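You operate a simulated robot arm through the tools that you are given. There is no shell and no other tool.

Carry out the task below with a simulated robot arm. There is one attempt and no reset: what you move stays moved.

JOB
Switch the cream box on, close and open the big press once, then switch off.
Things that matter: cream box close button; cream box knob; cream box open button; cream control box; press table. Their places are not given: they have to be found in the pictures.

It is judged by the outcome, as a careful person would: the job done as asked, and still so three seconds after it is handed in. It fails if anything else is knocked over, pushed out of place, dropped, spilled or broken.

ROBOT AND FRAMES
A 7-joint arm with a fingered hand, fixed in place. Base frame: the origin is on the floor under the middle of its stand, x ahead of it, y to its left, z up. Units: cm, degrees, N and s.
With the tool pointing down near the work surface it reaches from about 12 to 76 cm from the base axis. Its first joint turns from -166.0 to 166.0 degrees. Payload 4.9 kg.
Tool frame: the origin (TCP) lies between the finger pads and is the grasp point; the fingertips stand 3.2 cm ahead of it; z points along the fingers, y is the line along which they close. The gripper opens to 19.2 cm; its body begins 8.9 cm behind the TCP. The gripper is a hand of 3 fingers: y runs from the thumb to the fingers, the wrist lies at [0, 0, -26.7] in the tool frame.
Orientation is that of the tool frame in the base frame, as a unit quaternion [x, y, z, w]. With the fingers straight down and closing along the base's y, the tool's x points along the base's -x, its y along +y and its z along -z.

CONTROLS
- The arm moves only by the tool jog_arm. Its arguments are lists of equal length, an entry for each row: "dr": the turn, a rotation vector about the tool's x, y, z in degrees, a list of three; "slide": the shift along the tool's x, y, z in m, a list of three. In form: {"dr": [[rx, ry, rz], ...], "slide": [[tx, ty, tz], ...]}. A call has 1 to 20 rows; each row shifts and turns the commanded pose from where the row before left it, along the tool's axes as they then stand. Rows are played at 5 a second. More than 5 cm and 8.6 degrees between two rows, and nothing of the call is played. A pose out of reach is approached as far as the arm can. The call stops where the force on the tool passes 40 N (or 10 N more than at its start, if that is more) or the arm is blocked; 0.2 s more then pass. In this call time passes only in rows, and 0.2 s behind the last. It gives the time, the measured TCP pose, the force on the tool (base axes), the opening and the grip force at its end, in the units of the frame above (readings bear some noise), with the torque about the TCP (base axes, N m) and any sound that the robot's microphone picked up, and new pictures: "views" is both (left out), scene, wrist or none.
- Cameras (640 x 400 px; columns grow to the right, rows downward): "scene" is fixed at [39.99, 49.92, 164.05]; the picture's right is [-0.93, -0.36, 0.00], its down [-0.20, 0.53, -0.82] and it looks along [0.29, -0.77, -0.57] (base axes); focal length 297 px, centre (320, 200). "wrist" rides on the gripper at [8, -4.6, -11.3] in the tool frame; the picture's right is [0.50, 0.87, 0.00], its down [-0.67, 0.39, -0.63] and it looks along [-0.55, 0.32, 0.78] (tool axes); focal length 226 px, centre (320, 200).
- set_fingers(finger1, finger2, thumb_bend): sets how far each is bent, from 0 (flat) to 1 (curled in); at 0.3 the hand is open as for a grip, at 0.7 the pads meet at the TCP. One left out holds its place. A second passes; each finger stops where it meets its share of the squeeze, and holds until it gets a number again. It is the only way to open and close the hand. It gives what a move gives, with no picture; readings hold the bend of each and the force on the fingers (four entries, about 0 where the hand has none), thumb and palm.
- point_at(camera, pixels): for up to 12 pixels [column, row] of the newest picture of that camera ("zoom" is the newest enlarged one), the place [x, y, z] in the base frame of the surface seen there, good to about 0.2 cm. The clock stands still meanwhile.
- zoom(camera, box): a new picture of the part [left, top, right, bottom] of that camera's present view, enlarged. The clock stands still meanwhile.
- sign_off(): hands the job in; it is judged then, once.

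Open the gripper and draw the arm clear of the work before you hand the job in, unless the task says otherwise.

The tools are called after "Call:" by a JSON object that holds its "op" and its "data". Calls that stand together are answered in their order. jog_arm: Moves the arm, as the interface text tells. Its arguments: {"type":"object","properties":{"dr":{"type":"array"},"slide":{"type":"array"},"views":{"type":"string","enum":["both","scene","wrist","none"]}},"required":["dr","slide"]} The other tools are called the same way: set_fingers (finger1, finger2, thumb_bend) moves the fingers one by one; point_at (camera, pixels) gives the place of the surface under pixels of a picture; zoom (camera, box) takes an enlarged picture of a part of a camera's view; sign_off () hands the job in.

At the start:

```text
clock: 0.0
tcp_pos: [45.56, 9.45, 131.31]
tool_rot: [0.0, 1.0, 0.0, 0.001]
contact_force: [0.1, 0.0, 0.1]
wrist_torque: [0.0, 0.0, 0.01]
gripper_width: 19.22
finger_force: 0.0
shape: jaw
bend: [0.3, 0.3, 0.3]
finger forces: [0.0, 0.1, 0.1, 0.0, 0.0, 0.0]
```

scene: 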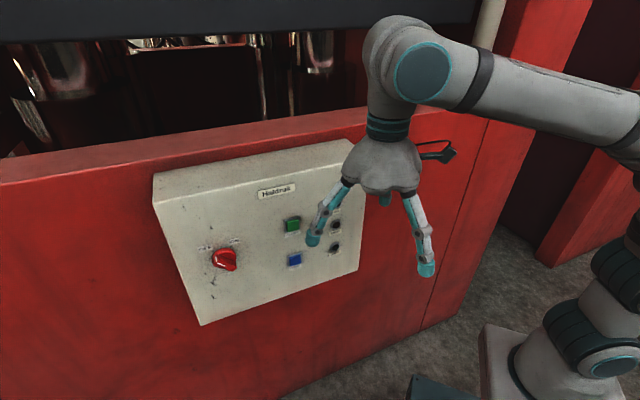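
wrist: 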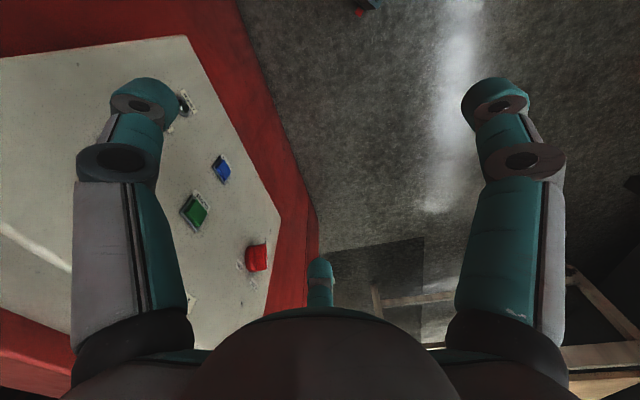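

The scene picture shows the cream box with a red knob near (224,259), a green button at (293,224), a blue one at (294,259), and small dark items at (335,226) and (333,247). I zoom in to read the labels.

Call:
{"op": "zoom", "data": {"camera": "scene", "box": [190, 170, 370, 290]}}

Call:
{"op": "point_at", "data": {"camera": "scene", "pixels": [[224, 259], [293, 224], [294, 259], [335, 226], [333, 247], [160, 180], [350, 145], [203, 320], [357, 268], [250, 220], [260, 290], [190, 280]]}}

```text
3.33 times, centred on (280, 230) of scene
```

zoom: 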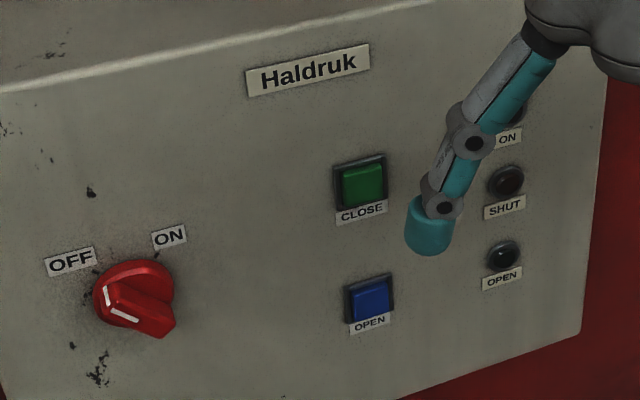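

```text
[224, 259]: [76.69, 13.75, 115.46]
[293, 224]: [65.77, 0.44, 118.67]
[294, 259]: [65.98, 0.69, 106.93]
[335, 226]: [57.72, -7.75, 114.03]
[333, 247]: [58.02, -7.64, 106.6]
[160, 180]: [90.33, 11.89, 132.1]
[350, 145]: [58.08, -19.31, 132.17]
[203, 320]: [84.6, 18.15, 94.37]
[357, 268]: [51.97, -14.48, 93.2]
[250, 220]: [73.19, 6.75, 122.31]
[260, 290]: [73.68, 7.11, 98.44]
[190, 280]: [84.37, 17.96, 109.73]
```

The zoom shows OFF/ON labels round the knob, CLOSE on green, OPEN on blue, and lamps ON/SHUT/OPEN on the right. I look more closely at the knob to find how its handle stands, and at the press itself.

Call:
{"op": "zoom", "data": {"camera": "scene", "box": [192, 230, 256, 270]}}

Call:
{"op": "point_at", "data": {"camera": "zoom", "pixels": [[320, 290], [100, 120], [400, 90], [230, 290], [310, 180], [400, 300], [240, 260], [420, 370], [330, 250], [280, 320], [200, 200], [350, 160]]}}

Call:
{"op": "zoom", "data": {"camera": "scene", "box": [0, 0, 380, 160]}}

```text
10.00 times, centred on (224, 250) of scene
```

zoom: 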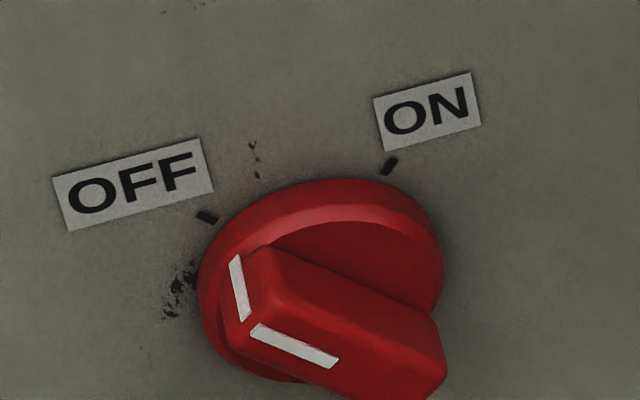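

```text
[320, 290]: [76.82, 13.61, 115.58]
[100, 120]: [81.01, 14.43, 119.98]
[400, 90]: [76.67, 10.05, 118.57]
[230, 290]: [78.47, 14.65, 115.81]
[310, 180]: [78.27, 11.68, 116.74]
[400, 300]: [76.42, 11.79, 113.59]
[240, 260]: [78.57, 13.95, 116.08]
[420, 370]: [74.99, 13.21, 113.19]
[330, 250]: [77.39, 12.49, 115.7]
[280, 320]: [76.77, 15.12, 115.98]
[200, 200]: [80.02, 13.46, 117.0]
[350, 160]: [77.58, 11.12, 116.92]
```

```text
1.68 times, centred on (190, 80) of scene
```

zoom: 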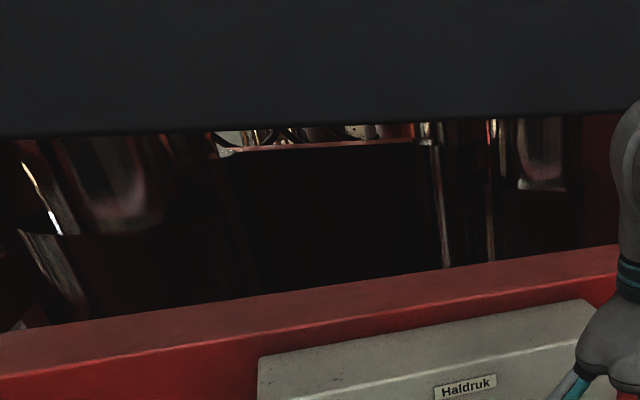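

The handle's mark points to OFF (upper left), its long axis about 45° down-right, and ON is up-right, so it wants about 90° clockwise. I re-zoom on the knob to measure the ticks, collar and handle ends.

Call:
{"op": "zoom", "data": {"camera": "scene", "box": [200, 238, 256, 273]}}

Call:
{"op": "point_at", "data": {"camera": "zoom", "pixels": [[145, 155], [352, 97], [135, 240], [408, 200], [272, 122], [180, 190], [165, 260], [185, 290], [280, 325], [240, 350], [390, 330], [370, 355]]}}

```text
11.43 times, centred on (228, 256) of scene
```

zoom: 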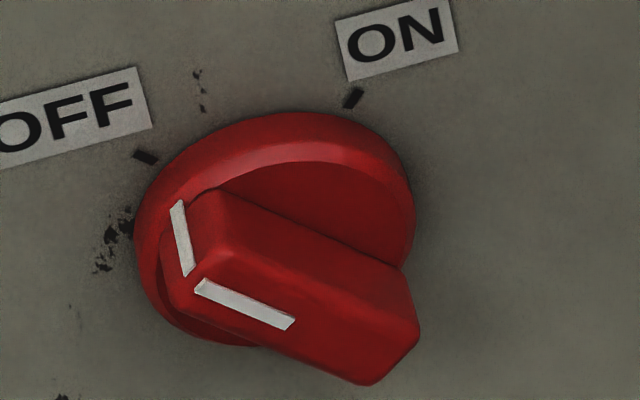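

```text
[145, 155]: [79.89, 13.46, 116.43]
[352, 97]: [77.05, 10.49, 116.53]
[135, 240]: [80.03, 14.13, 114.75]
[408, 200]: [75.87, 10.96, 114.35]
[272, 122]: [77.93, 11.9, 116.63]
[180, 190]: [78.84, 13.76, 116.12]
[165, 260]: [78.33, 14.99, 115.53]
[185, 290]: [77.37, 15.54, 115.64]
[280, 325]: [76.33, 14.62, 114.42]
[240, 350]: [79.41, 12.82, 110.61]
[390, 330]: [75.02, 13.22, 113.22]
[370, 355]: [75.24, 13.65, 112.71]
```

Measured: panel face is vertical, plane x − y = 66.45, knob centre about (78.4, 12.0, 114.4) with the handle top 3.4 cm proud. I turn the hand (now pointing down) to face the panel, yawing 45° and pitching up 90°, while sliding left, well clear of the box.

Call:
{"op": "jog_arm", "data": {"dr": [[0, 0, 7.5], [0, 0, 7.5], [0, 0, 7.5], [0, 0, 7.5], [0, 0, 7.5], [0, 0, 7.5], [0, -7.5, 0], [0, -7.5, 0], [0, -7.5, 0], [0, -7.5, 0], [0, -7.5, 0], [0, -7.5, 0], [0, -7.5, 0], [0, -7.5, 0], [0, -7.5, 0], [0, -7.5, 0], [0, -7.5, 0], [0, -7.5, 0]], "slide": [[0, 0, 0], [0, 0, 0], [0, 0, 0], [0, 0, 0], [0, 0, 0], [0, 0, 0], [0, 0.02, 0], [0, 0.02, 0], [0, 0.02, 0], [0, 0.02, 0], [0, 0.02, 0], [0, 0.02, 0], [0, 0.02, 0], [0, 0.02, 0], [0, 0.02, 0], [0, 0.02, 0], [0, 0.02, 0], [0, 0.02, 0]], "views": "both"}}

```text
clock: 3.8
tcp_pos: [62.42, 26.59, 131.37]
tool_rot: [0.271, 0.652, -0.27, 0.655]
contact_force: [0.3, 0.1, 1.4]
wrist_torque: [0.1, 0.05, -0.01]
gripper_width: 19.19
finger_force: 0.0
shape: jaw
bend: [0.3, 0.3, 0.3]
finger forces: [0.1, 0.0, 0.0, 0.0, 0.0, 0.0]
```

scene: 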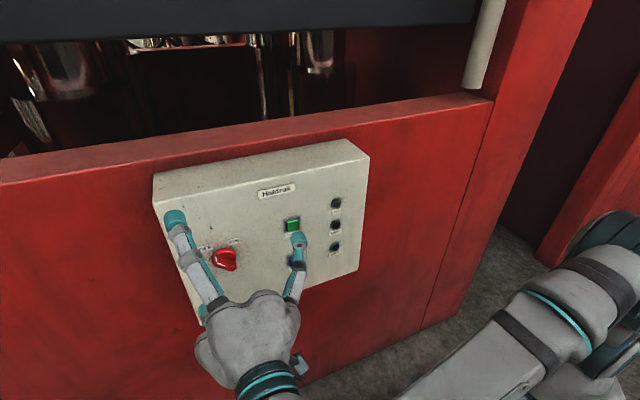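
wrist: 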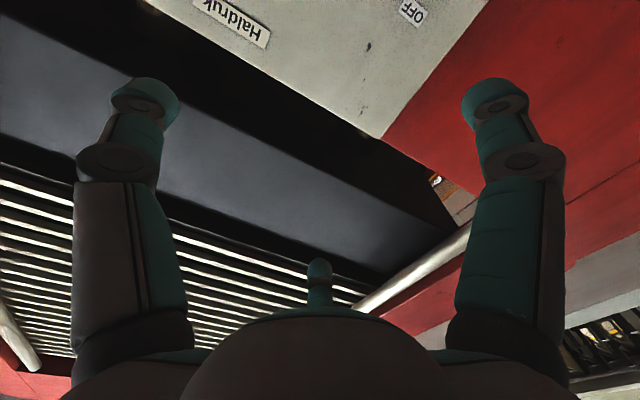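

The hand now faces the panel, level, with all three fingers clear of it. I close the fingers in free air to learn their shape before using them.

Call:
{"op": "set_fingers", "data": {"finger1": 0.65, "finger2": 0.65, "thumb_bend": 0.65}}

Call:
{"op": "zoom", "data": {"camera": "scene", "box": [140, 180, 380, 330]}}

Call:
{"op": "zoom", "data": {"camera": "wrist", "box": [0, 0, 640, 400]}}

```text
clock: 4.8
tcp_pos: [62.51, 26.54, 131.2]
tool_rot: [0.271, 0.653, -0.271, 0.653]
contact_force: [0.2, -0.8, 0.9]
wrist_torque: [0.01, 0.01, 0.03]
gripper_width: 2.21
finger_force: 0.0
shape: fingers
bend: [0.65, 0.65, 0.65]
finger forces: [0.0, 0.0, 0.0, 0.1, 0.1, 0.1]
```

```text
2.67 times, centred on (260, 255) of scene
```

zoom: 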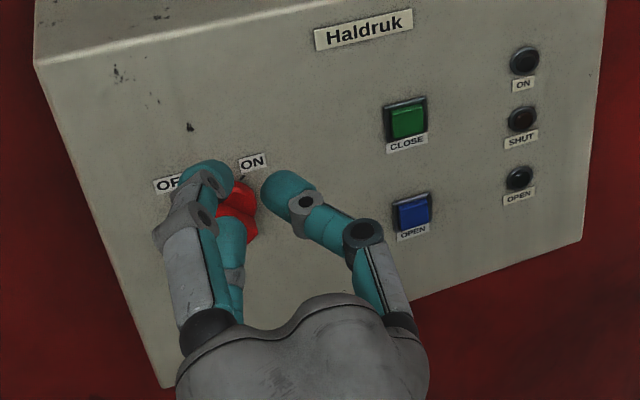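

```text
1.00 times, centred on (320, 200) of wrist (not enlarged: the box is as wide or as high as the picture)
```

zoom: 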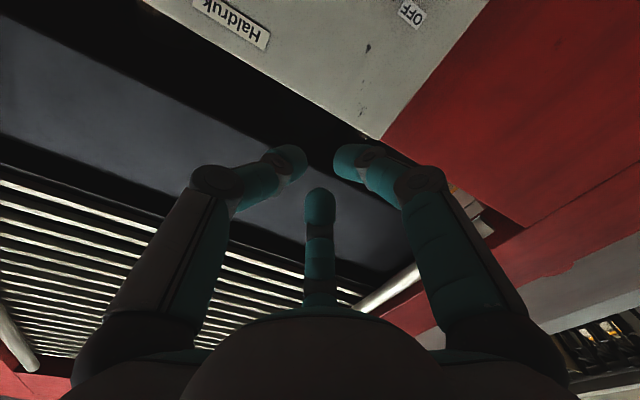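

The fingers close neatly: two fingers on the left, the thumb on the right. I measure where the tips lie relative to the TCP.

Call:
{"op": "point_at", "data": {"camera": "scene", "pixels": [[217, 241], [212, 244], [246, 250], [240, 252], [228, 268], [252, 256], [276, 268], [210, 262]]}}

Call:
{"op": "point_at", "data": {"camera": "wrist", "pixels": [[290, 160], [275, 170], [350, 160], [340, 165], [320, 200], [210, 180], [430, 180], [365, 170]]}}

```text
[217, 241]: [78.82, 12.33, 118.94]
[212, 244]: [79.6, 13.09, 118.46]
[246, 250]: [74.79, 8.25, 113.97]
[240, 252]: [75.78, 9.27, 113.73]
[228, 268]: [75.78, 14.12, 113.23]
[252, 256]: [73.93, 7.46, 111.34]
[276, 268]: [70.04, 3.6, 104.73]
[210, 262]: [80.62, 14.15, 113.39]
```

```text
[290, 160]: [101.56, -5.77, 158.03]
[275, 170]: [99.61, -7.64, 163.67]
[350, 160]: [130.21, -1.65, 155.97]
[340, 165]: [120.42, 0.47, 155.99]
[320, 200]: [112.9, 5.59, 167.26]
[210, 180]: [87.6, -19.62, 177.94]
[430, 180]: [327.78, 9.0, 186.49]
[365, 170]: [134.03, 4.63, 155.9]
```

point_at looks through my own hand, so I rely on the pictures for the fingers (three of them, 120° apart, closing radially). Next I measure the two buttons.

Call:
{"op": "zoom", "data": {"camera": "scene", "box": [264, 208, 344, 258]}}

Call:
{"op": "point_at", "data": {"camera": "zoom", "pixels": [[200, 140], [205, 100], [240, 130], [170, 160], [160, 90], [270, 180], [215, 145], [165, 120], [262, 95], [200, 190], [235, 300], [240, 340]]}}

Call:
{"op": "zoom", "data": {"camera": "scene", "box": [264, 238, 344, 288]}}

```text
8.00 times, centred on (304, 233) of scene
```

zoom: 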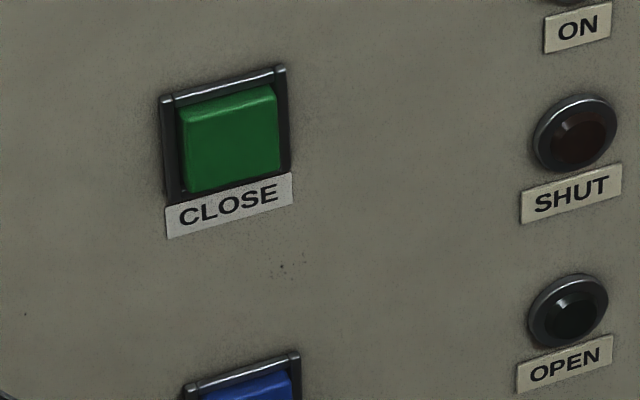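

```text
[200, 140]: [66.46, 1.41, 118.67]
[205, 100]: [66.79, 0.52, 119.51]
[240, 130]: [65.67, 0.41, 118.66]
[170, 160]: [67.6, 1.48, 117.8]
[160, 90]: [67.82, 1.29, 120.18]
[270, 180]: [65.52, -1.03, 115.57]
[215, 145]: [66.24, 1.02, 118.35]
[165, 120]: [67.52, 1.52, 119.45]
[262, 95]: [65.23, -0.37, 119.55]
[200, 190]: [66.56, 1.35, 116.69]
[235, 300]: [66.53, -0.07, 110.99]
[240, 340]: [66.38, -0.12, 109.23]
```

```text
8.00 times, centred on (304, 263) of scene
```

zoom: 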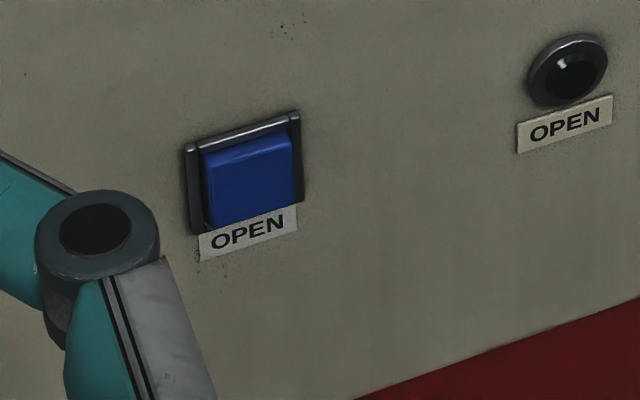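

Green cap centre ≈ (65.8, 0.6, 118.2), blue ≈ (66.0, 0.7, 106.7), both about 0.9 cm proud. Now I open the fingers half-way to straddle the knob.

Call:
{"op": "set_fingers", "data": {"finger1": 0.5, "finger2": 0.5, "thumb_bend": 0.5}}

```text
clock: 5.8
tcp_pos: [62.53, 26.72, 131.2]
tool_rot: [0.27, 0.653, -0.27, 0.653]
contact_force: [0.5, -0.4, 1.0]
wrist_torque: [0.0, -0.01, 0.0]
gripper_width: 8.36
finger_force: 0.1
shape: fingers
bend: [0.5, 0.5, 0.5]
finger forces: [0.1, 0.1, 0.1, 0.0, 0.0, 0.0]
```

The hand is half open (8.4 cm). I lower it to the knob's height, come forward to about 12 cm off the panel and roll −45° so the closing line lies across the handle.

Call:
{"op": "jog_arm", "data": {"dr": [[0, 0, 0], [0, 0, 0], [0, 0, 0], [0, 0, 0], [0, 0, 0], [0, 0, 0], [0, 0, -7.5], [0, 0, -7.5], [0, 0, -7.5], [0, 0, -7.5], [0, 0, -7.5], [0, 0, -7.5]], "slide": [[0.028, 0.0016, 0.0158], [0.028, 0.0016, 0.0158], [0.028, 0.0016, 0.0158], [0.028, 0.0016, 0.0158], [0.028, 0.0016, 0.0158], [0.028, 0.0016, 0.0158], [0, 0, 0], [0, 0, 0], [0, 0, 0], [0, 0, 0], [0, 0, 0], [0, 0, 0]], "views": "both"}}

```text
clock: 8.4
tcp_pos: [69.91, 20.41, 114.53]
tool_rot: [-0.001, 0.707, -0.501, 0.499]
contact_force: [-0.7, -0.5, -0.3]
wrist_torque: [0.01, 0.0, -0.02]
gripper_width: 8.4
finger_force: 0.0
shape: fingers
bend: [0.5, 0.5, 0.5]
finger forces: [0.0, 0.1, 0.0, 0.0, 0.0, 0.1]
```

scene: 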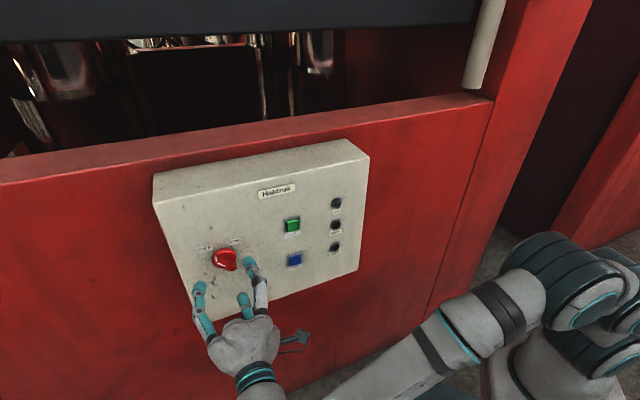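
wrist: 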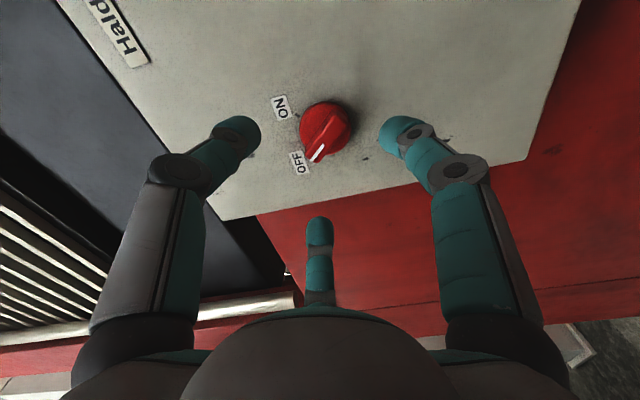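

TCP is at u −63.9, 12 cm off the panel, and the knob sits at (326,130) in the wrist view between the fingers. I zoom in to check the centring and handle angle before going in.

Call:
{"op": "zoom", "data": {"camera": "wrist", "box": [256, 85, 400, 175]}}

Call:
{"op": "point_at", "data": {"camera": "zoom", "pixels": [[270, 320], [300, 270], [340, 210], [370, 160], [260, 300], [330, 240], [240, 200], [420, 200], [310, 90], [280, 340], [360, 200], [390, 140]]}}

```text
4.44 times, centred on (328, 130) of wrist
```

zoom: 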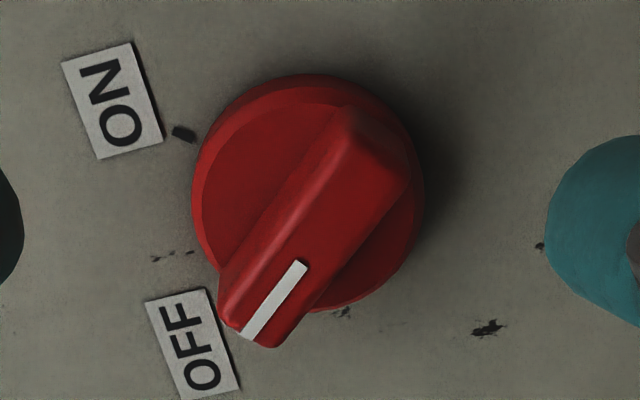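

```text
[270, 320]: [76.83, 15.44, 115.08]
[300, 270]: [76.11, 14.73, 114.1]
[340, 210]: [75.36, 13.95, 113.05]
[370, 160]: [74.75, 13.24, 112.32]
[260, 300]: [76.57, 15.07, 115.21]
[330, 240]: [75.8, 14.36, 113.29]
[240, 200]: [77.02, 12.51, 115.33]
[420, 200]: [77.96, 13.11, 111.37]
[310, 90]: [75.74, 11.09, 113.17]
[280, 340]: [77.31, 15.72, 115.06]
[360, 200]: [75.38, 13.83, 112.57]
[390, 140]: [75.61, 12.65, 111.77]
```

I take a finer set of points across the handle and round the collar to fix the knob's centre.

Call:
{"op": "point_at", "data": {"camera": "zoom", "pixels": [[270, 180], [280, 190], [290, 200], [300, 205], [310, 212], [320, 220], [330, 228], [340, 235], [350, 245], [185, 134], [205, 180], [395, 250]]}}

Call:
{"op": "point_at", "data": {"camera": "zoom", "pixels": [[225, 315], [250, 345], [275, 345], [300, 310], [222, 290], [345, 110], [365, 110], [400, 150], [410, 185], [380, 130], [198, 200], [330, 300]]}}

```text
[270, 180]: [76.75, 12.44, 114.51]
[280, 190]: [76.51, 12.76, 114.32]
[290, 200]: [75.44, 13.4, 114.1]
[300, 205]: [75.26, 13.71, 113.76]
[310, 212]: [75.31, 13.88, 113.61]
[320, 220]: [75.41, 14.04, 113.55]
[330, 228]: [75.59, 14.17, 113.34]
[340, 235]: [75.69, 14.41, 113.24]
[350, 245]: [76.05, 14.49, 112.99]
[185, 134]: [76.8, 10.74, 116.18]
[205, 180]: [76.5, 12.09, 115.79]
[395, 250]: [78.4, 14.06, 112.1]
```

```text
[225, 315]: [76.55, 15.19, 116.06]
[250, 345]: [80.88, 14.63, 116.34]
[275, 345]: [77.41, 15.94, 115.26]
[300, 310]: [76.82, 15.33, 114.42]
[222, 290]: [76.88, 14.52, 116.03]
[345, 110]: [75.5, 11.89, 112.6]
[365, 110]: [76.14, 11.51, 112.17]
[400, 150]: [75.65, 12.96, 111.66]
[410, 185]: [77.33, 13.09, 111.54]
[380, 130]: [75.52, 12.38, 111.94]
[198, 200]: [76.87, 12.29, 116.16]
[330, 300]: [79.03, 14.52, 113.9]
```

Refined knob centre is u −63.8, z 114.05 (TCP reads z 114.5), handle top at 3.55 cm, collar face at 1.4 cm. I correct the centring and advance to about 6.2 cm from the panel with the fingers straddling.

Call:
{"op": "jog_arm", "data": {"dr": [[0, 0, 0], [0, 0, 0], [0, 0, 0], [0, 0, 0], [0, 0, 0]], "slide": [[0.0037, 0.0027, 0.01], [0, 0, 0.012], [0, 0, 0.012], [0, 0, 0.012], [0, 0, 0.012]], "views": "both"}}

Call:
{"op": "zoom", "data": {"camera": "scene", "box": [170, 215, 298, 295]}}

Call:
{"op": "zoom", "data": {"camera": "wrist", "box": [160, 50, 480, 250]}}

```text
clock: 9.6
tcp_pos: [73.97, 16.22, 114.12]
tool_rot: [0.0, 0.707, -0.5, 0.5]
contact_force: [0.7, 1.2, -0.4]
wrist_torque: [0.0, -0.03, -0.01]
gripper_width: 8.4
finger_force: 0.0
shape: fingers
bend: [0.5, 0.5, 0.5]
finger forces: [0.0, 0.1, 0.0, 0.1, 0.0, 0.1]
```

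scene: 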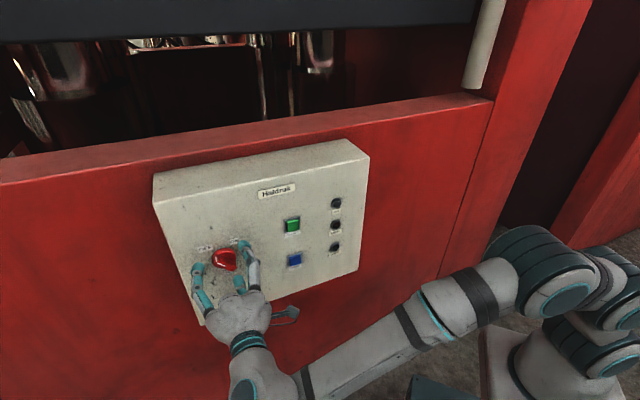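
wrist: 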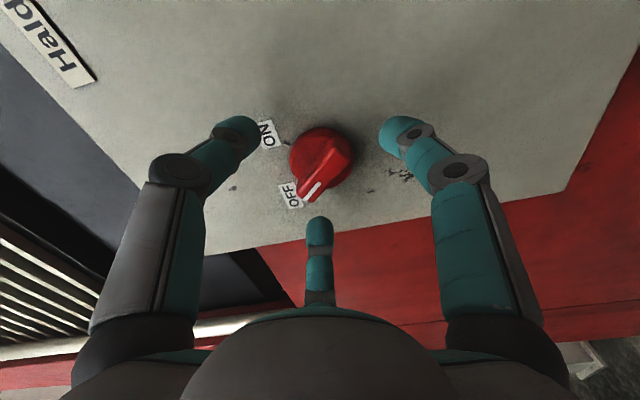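

```text
5.00 times, centred on (234, 255) of scene
```

zoom: 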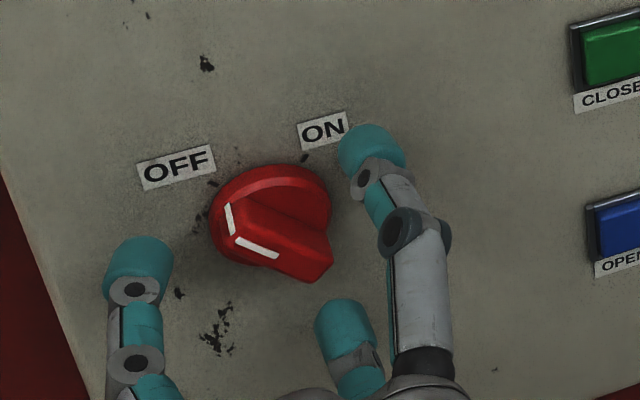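

```text
2.00 times, centred on (320, 150) of wrist
```

zoom: 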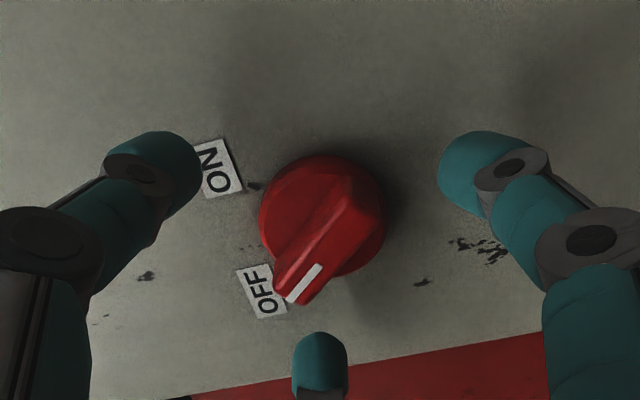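

TCP is 6.15 cm off the panel and centred on the knob; all three tips clear it. I go 1 cm further so the tips flank the handle.

Call:
{"op": "jog_arm", "data": {"dr": [[0, 0, 0], [0, 0, 0], [0, 0, 0]], "slide": [[0, 0, 0.004], [0, 0, 0.003], [0, 0, 0.003]], "views": "wrist"}}

Call:
{"op": "zoom", "data": {"camera": "scene", "box": [170, 215, 298, 295]}}

```text
clock: 10.4
tcp_pos: [74.68, 15.52, 114.07]
tool_rot: [0.001, 0.707, -0.501, 0.5]
contact_force: [0.6, 0.1, 1.0]
wrist_torque: [0.0, -0.02, 0.03]
gripper_width: 8.38
finger_force: 0.0
shape: fingers
bend: [0.5, 0.5, 0.5]
finger forces: [0.1, 0.0, 0.0, 0.1, 0.0, 0.1]
```

wrist: 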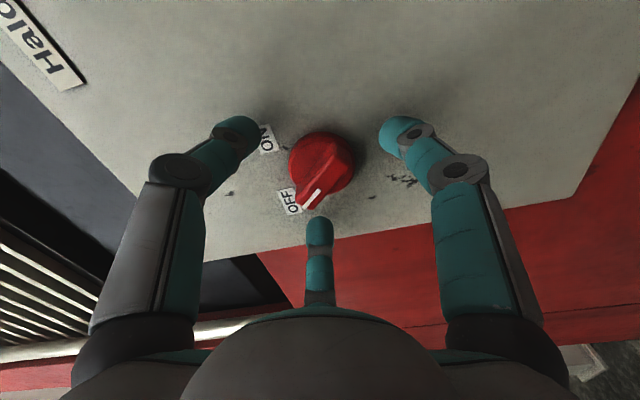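

```text
5.00 times, centred on (234, 255) of scene
```

zoom: 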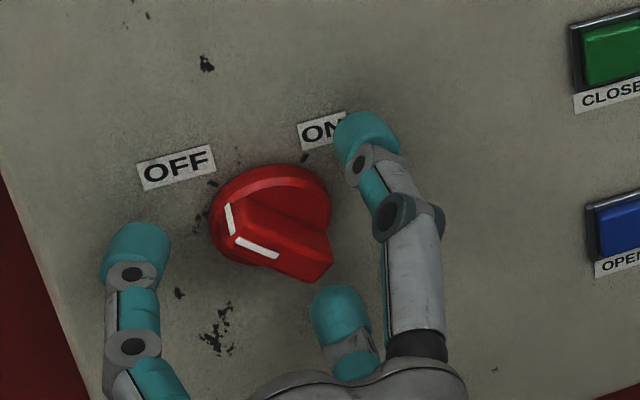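

The tips flank the handle without contact. I close part-way and check before squeezing.

Call:
{"op": "set_fingers", "data": {"finger1": 0.58, "finger2": 0.58, "thumb_bend": 0.62}}

Call:
{"op": "zoom", "data": {"camera": "scene", "box": [170, 215, 298, 295]}}

Call:
{"op": "zoom", "data": {"camera": "wrist", "box": [160, 50, 480, 250]}}

```text
clock: 11.4
tcp_pos: [74.64, 15.51, 114.12]
tool_rot: [-0.001, 0.707, -0.5, 0.5]
contact_force: [0.0, 0.3, -0.8]
wrist_torque: [-0.03, 0.0, -0.01]
gripper_width: 4.5
finger_force: 0.1
shape: fingers
bend: [0.57, 0.57, 0.62]
finger forces: [0.0, 0.0, 0.0, 0.0, 0.1, 0.0]
```

```text
5.00 times, centred on (234, 255) of scene
```

zoom: 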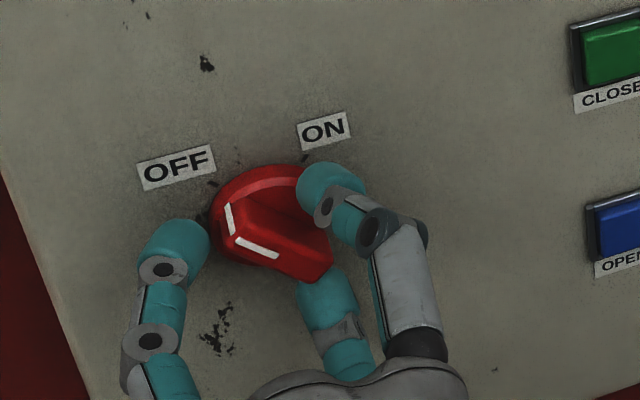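

```text
2.00 times, centred on (320, 150) of wrist
```

zoom: 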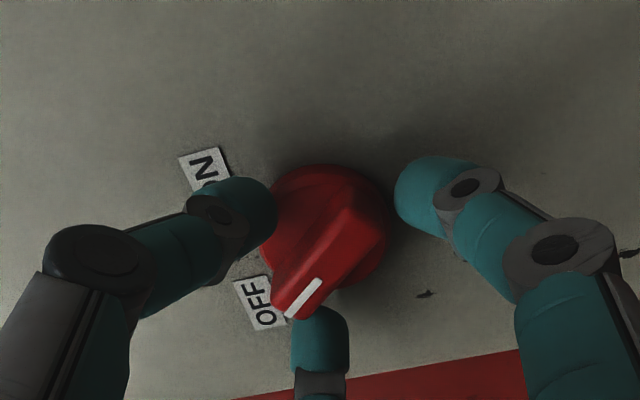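

No contact force yet and the tips surround the handle symmetrically. I now close onto it.

Call:
{"op": "set_fingers", "data": {"finger1": 0.64, "finger2": 0.64, "thumb_bend": 0.68}}

Call:
{"op": "zoom", "data": {"camera": "scene", "box": [170, 215, 298, 295]}}

Call:
{"op": "zoom", "data": {"camera": "wrist", "box": [160, 50, 480, 250]}}

```text
clock: 12.4
tcp_pos: [74.74, 15.53, 113.99]
tool_rot: [-0.001, 0.708, -0.499, 0.5]
contact_force: [1.1, 0.5, -6.8]
wrist_torque: [0.08, 0.14, 0.02]
gripper_width: 2.96
finger_force: 5.0
shape: fingers
bend: [0.6, 0.62, 0.68]
finger forces: [6.2, 2.9, 0.0, 0.0, 0.9, 0.0]
```

```text
5.00 times, centred on (234, 255) of scene
```

zoom: 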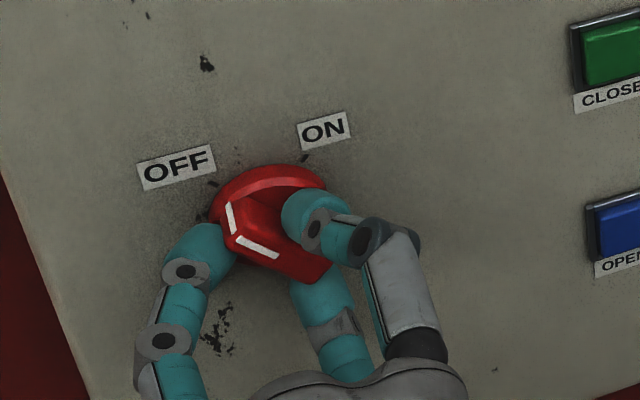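

```text
2.00 times, centred on (320, 150) of wrist
```

zoom: 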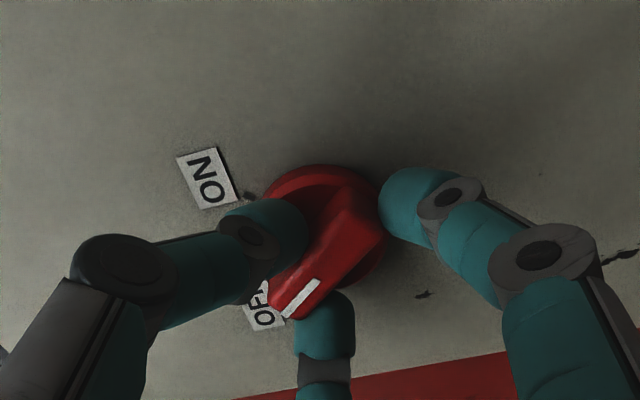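

Both fingers touch (6.2 and 2.9 N) but the thumb only lightly (0.9 N). I bring the thumb in further to balance the grip.

Call:
{"op": "set_fingers", "data": {"thumb_bend": 0.74}}

Call:
{"op": "zoom", "data": {"camera": "wrist", "box": [160, 50, 480, 250]}}

```text
clock: 13.4
tcp_pos: [74.71, 15.46, 114.09]
tool_rot: [-0.002, 0.708, -0.499, 0.5]
contact_force: [-3.1, -6.4, -2.2]
wrist_torque: [0.09, 0.14, -0.1]
gripper_width: 2.89
finger_force: 9.8
shape: fingers
bend: [0.6, 0.62, 0.69]
finger forces: [6.6, 3.3, 0.0, 0.1, 9.9, 0.1]
```

```text
2.00 times, centred on (320, 150) of wrist
```

zoom: 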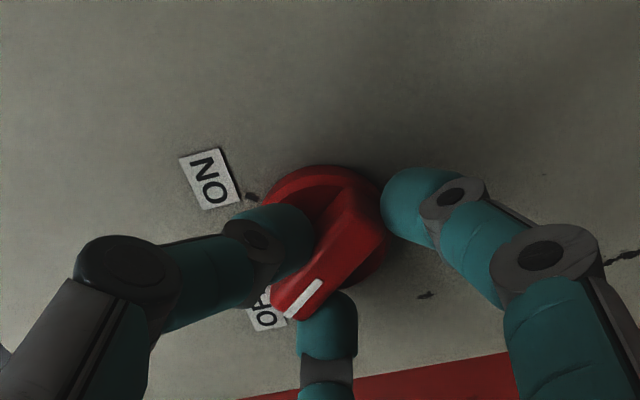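

A balanced grip now (6.6 + 3.3 against 9.9 N). I twist clockwise 30° about the tool axis and check that the knob follows.

Call:
{"op": "jog_arm", "data": {"dr": [[0, 0, 5], [0, 0, 5], [0, 0, 5], [0, 0, 5], [0, 0, 5], [0, 0, 5]], "slide": [[0, 0, 0], [0, 0, 0], [0, 0, 0], [0, 0, 0], [0, 0, 0], [0, 0, 0]], "views": "wrist"}}

Call:
{"op": "zoom", "data": {"camera": "scene", "box": [170, 215, 298, 295]}}

```text
clock: 14.8
tcp_pos: [74.6, 15.54, 113.95]
tool_rot: [0.183, 0.684, -0.354, 0.612]
contact_force: [1.0, -5.3, -6.6]
wrist_torque: [0.14, 0.21, -0.06]
gripper_width: 2.89
finger_force: 9.6
shape: fingers
bend: [0.6, 0.62, 0.69]
finger forces: [6.7, 3.4, 0.0, 0.0, 9.4, 0.0]
```

wrist: 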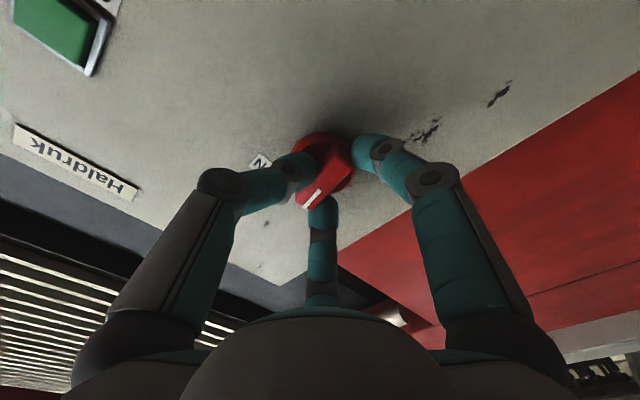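

```text
5.00 times, centred on (234, 255) of scene
```

zoom: 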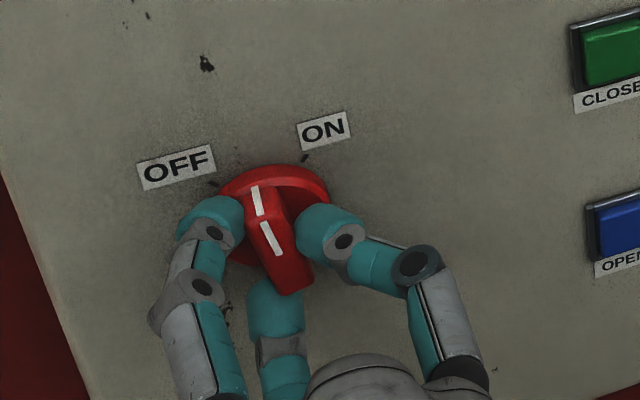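

The knob follows the hand (its mark at (260,200) has turned toward upright). I continue another 60° clockwise to reach ON.

Call:
{"op": "jog_arm", "data": {"dr": [[0, 0, 5], [0, 0, 5], [0, 0, 5], [0, 0, 5], [0, 0, 5], [0, 0, 5], [0, 0, 5], [0, 0, 5], [0, 0, 5], [0, 0, 5], [0, 0, 5], [0, 0, 4]], "slide": [[0, 0, 0], [0, 0, 0], [0, 0, 0], [0, 0, 0], [0, 0, 0], [0, 0, 0], [0, 0, 0], [0, 0, 0], [0, 0, 0], [0, 0, 0], [0, 0, 0], [0, 0, 0]], "views": "wrist"}}

Call:
{"op": "zoom", "data": {"camera": "scene", "box": [190, 180, 350, 280]}}

```text
clock: 17.4
tcp_pos: [74.56, 15.37, 113.97]
tool_rot: [0.495, 0.505, -0.005, 0.707]
contact_force: [2.3, 5.7, -14.9]
wrist_torque: [0.12, 0.37, 0.25]
gripper_width: 2.98
finger_force: 12.6
shape: fingers
bend: [0.59, 0.63, 0.68]
finger forces: [6.6, 6.1, 0.0, 0.1, 12.5, 0.1]
```

wrist: 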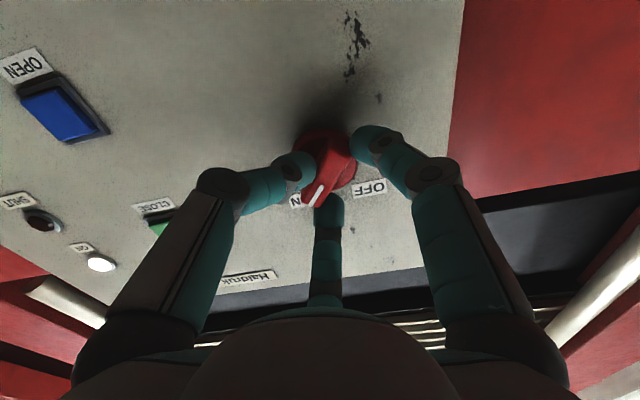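

```text
4.00 times, centred on (270, 230) of scene
```

zoom: 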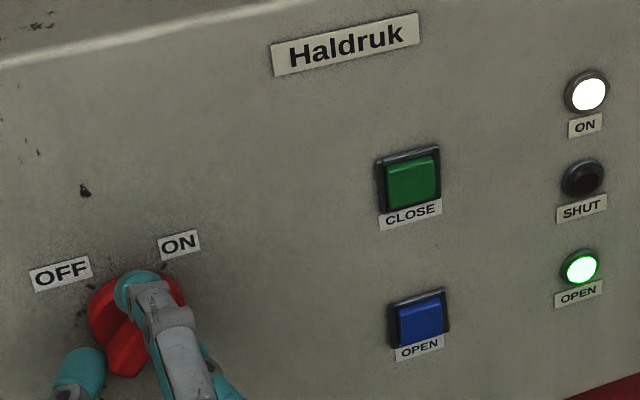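

The ON lamp is lit white and the OPEN lamp green, so the box is on. I release the knob.

Call:
{"op": "set_fingers", "data": {"finger1": 0.48, "finger2": 0.48, "thumb_bend": 0.48}}

Call:
{"op": "zoom", "data": {"camera": "scene", "box": [190, 180, 350, 280]}}

```text
clock: 18.4
tcp_pos: [74.42, 15.4, 114.18]
tool_rot: [0.495, 0.505, -0.006, 0.707]
contact_force: [0.4, 0.5, -0.4]
wrist_torque: [0.01, 0.02, 0.0]
gripper_width: 9.23
finger_force: 0.0
shape: fingers
bend: [0.48, 0.48, 0.48]
finger forces: [0.0, 0.0, 0.0, 0.1, 0.0, 0.0]
```

```text
4.00 times, centred on (270, 230) of scene
```

zoom: 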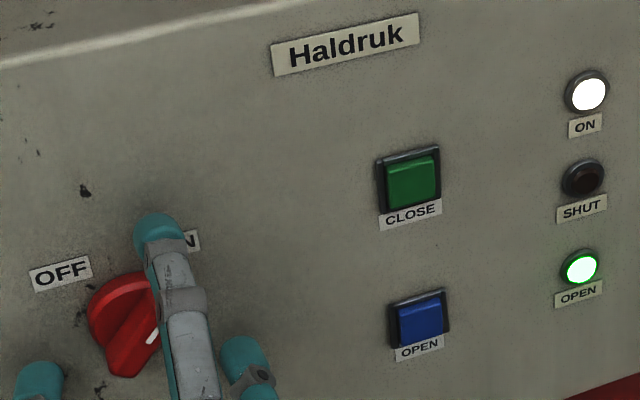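

Knob released and staying at ON. I back off 9 cm, roll level again, and shift over in front of the green CLOSE button.

Call:
{"op": "jog_arm", "data": {"dr": [[0, 0, 0], [0, 0, 0], [0, 0, 0], [0, 0, -7.4], [0, 0, -7.4], [0, 0, -7.4], [0, 0, -7.4], [0, 0, -7.4], [0, 0, -7.4], [0, 0, 0], [0, 0, 0], [0, 0, 0], [0, 0, 0], [0, 0, 0]], "slide": [[0, 0, -0.03], [0, 0, -0.03], [0, 0, -0.03], [0, 0, 0], [0, 0, 0], [0, 0, 0], [0, 0, 0], [0, 0, 0], [0, 0, 0], [-0.0082, -0.0338, 0], [-0.0082, -0.0338, 0], [-0.0082, -0.0338, 0], [-0.0082, -0.0338, 0], [-0.0082, -0.0338, 0]], "views": "both"}}

Call:
{"op": "set_fingers", "data": {"finger1": 0.72, "finger2": 0.72, "thumb_bend": 0.72}}

Call:
{"op": "zoom", "data": {"camera": "wrist", "box": [160, 50, 480, 250]}}

Call:
{"op": "zoom", "data": {"camera": "scene", "box": [190, 180, 350, 280]}}

```text
clock: 21.4
tcp_pos: [56.04, 9.94, 117.88]
tool_rot: [0.269, 0.654, -0.274, 0.652]
contact_force: [-0.4, -0.6, 0.3]
wrist_torque: [0.0, -0.06, 0.04]
gripper_width: 9.23
finger_force: 0.1
shape: fingers
bend: [0.48, 0.48, 0.48]
finger forces: [0.0, 0.0, 0.1, 0.1, 0.0, 0.1]
```

scene: 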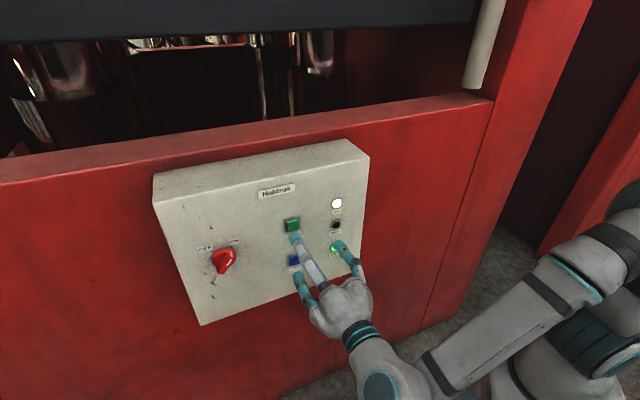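
wrist: 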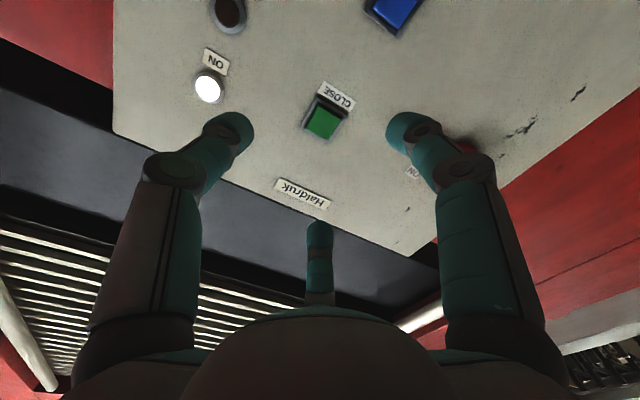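

```text
clock: 22.4
tcp_pos: [56.07, 9.92, 118.07]
tool_rot: [0.268, 0.654, -0.273, 0.652]
contact_force: [1.3, 0.0, -0.5]
wrist_torque: [0.01, -0.01, 0.01]
gripper_width: 0.16
finger_force: 0.0
shape: fingers
bend: [0.71, 0.71, 0.71]
finger forces: [0.0, 0.0, 0.0, 0.0, 0.0, 0.0]
```

```text
2.00 times, centred on (320, 150) of wrist
```

zoom: 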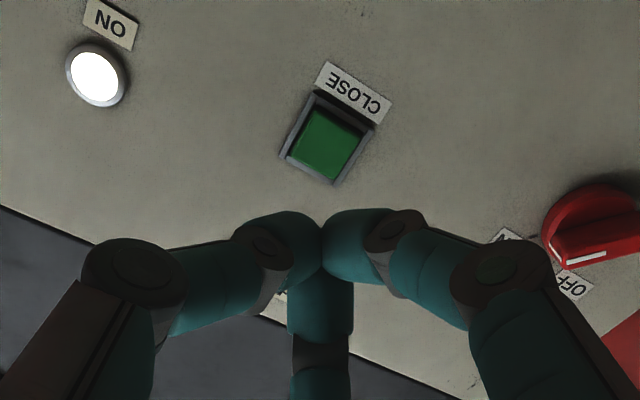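

```text
4.00 times, centred on (270, 230) of scene
```

zoom: 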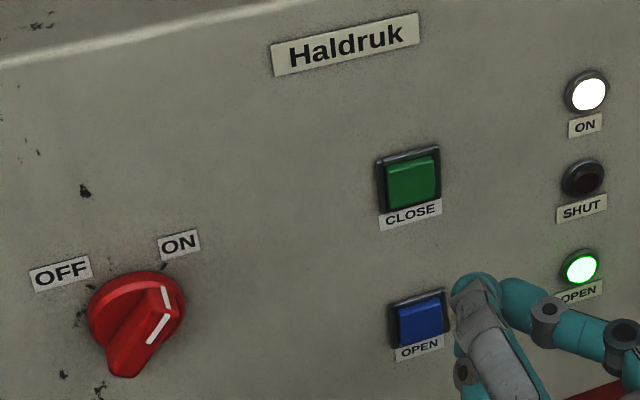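

The closed tips make a compact pointer. I measure the green cap from the wrist view for accurate aim.

Call:
{"op": "point_at", "data": {"camera": "wrist", "pixels": [[323, 123], [315, 112], [334, 118], [310, 127], [328, 134], [319, 120], [326, 127], [305, 130], [340, 110], [322, 100]]}}

Call:
{"op": "zoom", "data": {"camera": "wrist", "box": [280, 75, 376, 135]}}

Call:
{"op": "point_at", "data": {"camera": "zoom", "pixels": [[200, 230], [240, 250], [300, 320], [350, 330], [400, 270], [280, 250], [320, 270], [250, 290], [360, 290], [300, 220]]}}

```text
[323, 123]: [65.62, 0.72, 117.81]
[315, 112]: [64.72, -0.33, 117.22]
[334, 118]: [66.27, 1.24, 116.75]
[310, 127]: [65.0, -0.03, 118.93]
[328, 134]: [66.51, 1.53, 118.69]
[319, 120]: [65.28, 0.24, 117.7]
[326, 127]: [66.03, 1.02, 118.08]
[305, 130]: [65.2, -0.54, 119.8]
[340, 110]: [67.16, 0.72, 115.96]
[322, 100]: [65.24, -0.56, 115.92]
```

```text
6.67 times, centred on (328, 105) of wrist
```

zoom: 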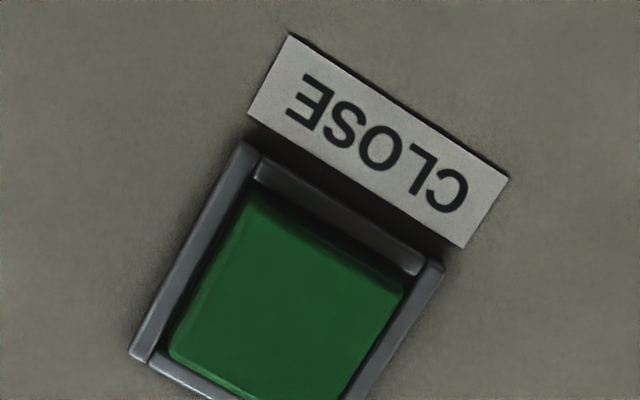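

```text
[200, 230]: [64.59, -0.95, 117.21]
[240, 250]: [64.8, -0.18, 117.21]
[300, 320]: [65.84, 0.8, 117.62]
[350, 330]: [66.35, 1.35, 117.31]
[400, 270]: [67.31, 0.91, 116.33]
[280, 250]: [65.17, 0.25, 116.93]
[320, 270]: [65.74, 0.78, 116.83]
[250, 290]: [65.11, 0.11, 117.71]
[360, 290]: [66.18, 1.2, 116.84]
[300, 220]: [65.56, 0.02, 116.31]
```

Green cap centre is u −47.0, z 117.95, face 1.0 cm proud; TCP sits at u −46.7, 14.4 cm out. I shift 0.35 cm and advance 8 cm to stand just off the button.

Call:
{"op": "jog_arm", "data": {"dr": [[0, 0, 0], [0, 0, 0], [0, 0, 0], [0, 0, 0], [0, 0, 0]], "slide": [[0, 0.0035, 0.01], [0, 0, 0.02], [0, 0, 0.02], [0, 0, 0.02], [0, 0, 0.01]], "views": "both"}}

Call:
{"op": "zoom", "data": {"camera": "scene", "box": [240, 195, 352, 265]}}

Call:
{"op": "zoom", "data": {"camera": "wrist", "box": [160, 50, 480, 250]}}

```text
clock: 23.6
tcp_pos: [62.01, 4.59, 118.42]
tool_rot: [0.269, 0.654, -0.273, 0.652]
contact_force: [0.0, 0.8, 0.2]
wrist_torque: [0.02, 0.01, 0.01]
gripper_width: 0.15
finger_force: 0.1
shape: fingers
bend: [0.71, 0.71, 0.71]
finger forces: [0.0, 0.0, 0.0, 0.0, 0.0, 0.0]
```

scene: 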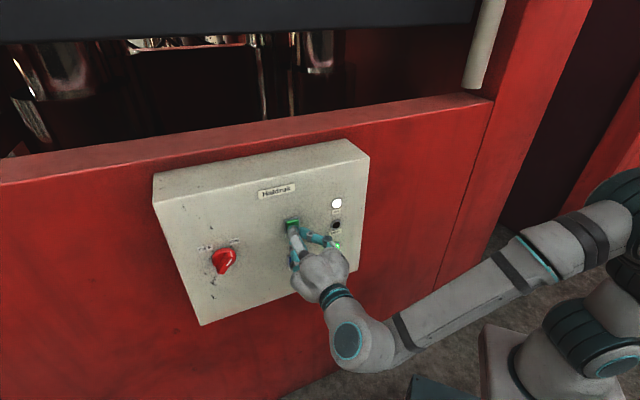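
wrist: 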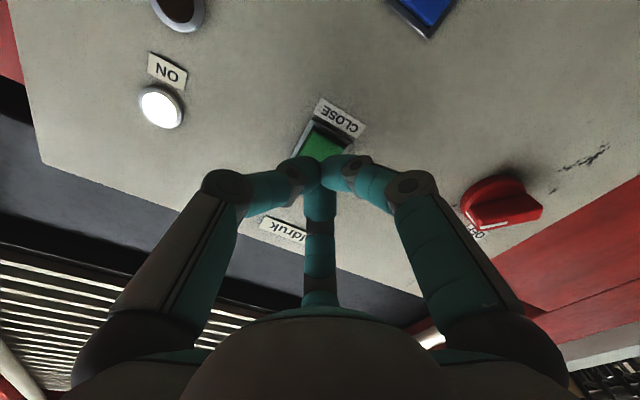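

```text
5.71 times, centred on (296, 230) of scene
```

zoom: 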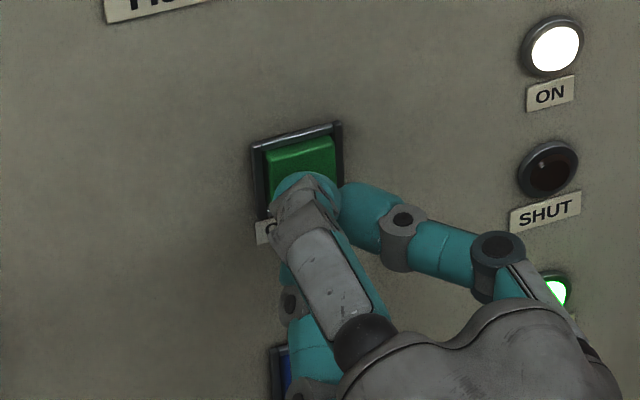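

```text
2.00 times, centred on (320, 150) of wrist
```

zoom: 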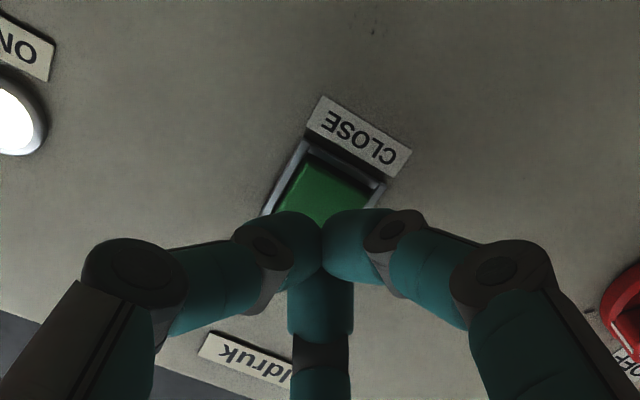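

TCP is 6.4 cm from the panel, centred on the green cap, slightly high (z 118.4). I ease down 0.25 cm and in by 1.8 cm, watching the force.

Call:
{"op": "jog_arm", "data": {"dr": [[0, 0, 0], [0, 0, 0], [0, 0, 0], [0, 0, 0], [0, 0, 0]], "slide": [[0.0025, 0, 0.004], [0, 0, 0.004], [0, 0, 0.004], [0, 0, 0.003], [0, 0, 0.003]], "views": "scene"}}

Call:
{"op": "zoom", "data": {"camera": "scene", "box": [240, 195, 352, 265]}}

```text
clock: 24.8
tcp_pos: [63.34, 3.25, 118.15]
tool_rot: [0.269, 0.654, -0.273, 0.652]
contact_force: [0.0, -0.1, 0.2]
wrist_torque: [0.01, -0.02, 0.01]
gripper_width: 0.17
finger_force: 0.0
shape: fingers
bend: [0.71, 0.71, 0.71]
finger forces: [0.1, 0.0, 0.1, 0.1, 0.1, 0.0]
```

scene: 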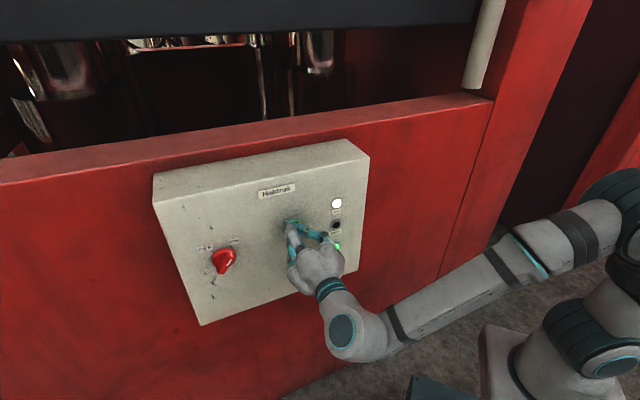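

```text
5.71 times, centred on (296, 230) of scene
```

zoom: 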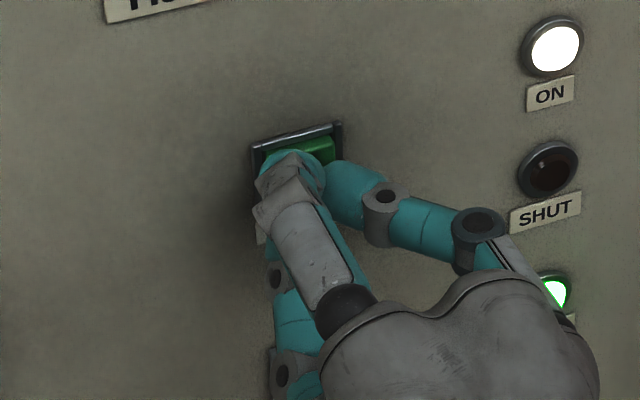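

No contact yet at 4.5 cm. I continue in small steps.

Call:
{"op": "jog_arm", "data": {"dr": [[0, 0, 0], [0, 0, 0]], "slide": [[0, 0, 0.002], [0, 0, 0.002]], "views": "none"}}

```text
clock: 25.4
tcp_pos: [63.81, 2.99, 118.07]
tool_rot: [0.268, 0.654, -0.272, 0.653]
contact_force: [-0.6, 0.9, -0.1]
wrist_torque: [0.02, 0.01, -0.01]
gripper_width: 0.14
finger_force: 0.0
shape: fingers
bend: [0.71, 0.71, 0.71]
finger forces: [0.0, 0.0, 0.1, 0.1, 0.0, 0.0]
```

Still free (force under 1 N). Two more small steps.

Call:
{"op": "jog_arm", "data": {"dr": [[0, 0, 0], [0, 0, 0]], "slide": [[0, 0, 0.002], [0, 0, 0.002]], "views": "scene"}}

```text
clock: 26.0
tcp_pos: [63.92, 2.64, 118.01]
tool_rot: [0.268, 0.654, -0.273, 0.653]
contact_force: [-8.8, 6.5, 2.2]
wrist_torque: [-0.01, -0.07, -0.07]
gripper_width: 0.12
finger_force: 5.4
shape: fingers
bend: [0.71, 0.71, 0.71]
finger forces: [0.0, 0.0, 0.0, 0.0, 11.4, 0.0]
heard: click
```

scene: 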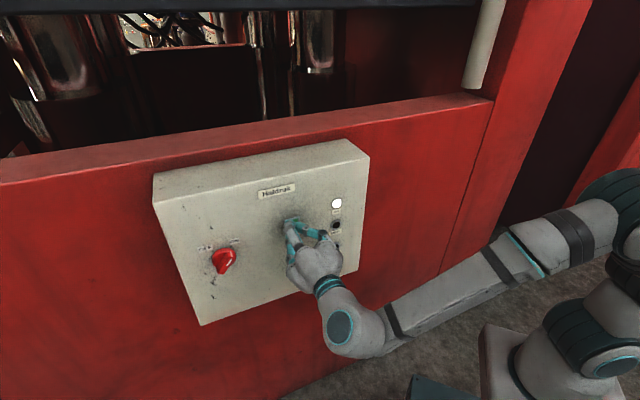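

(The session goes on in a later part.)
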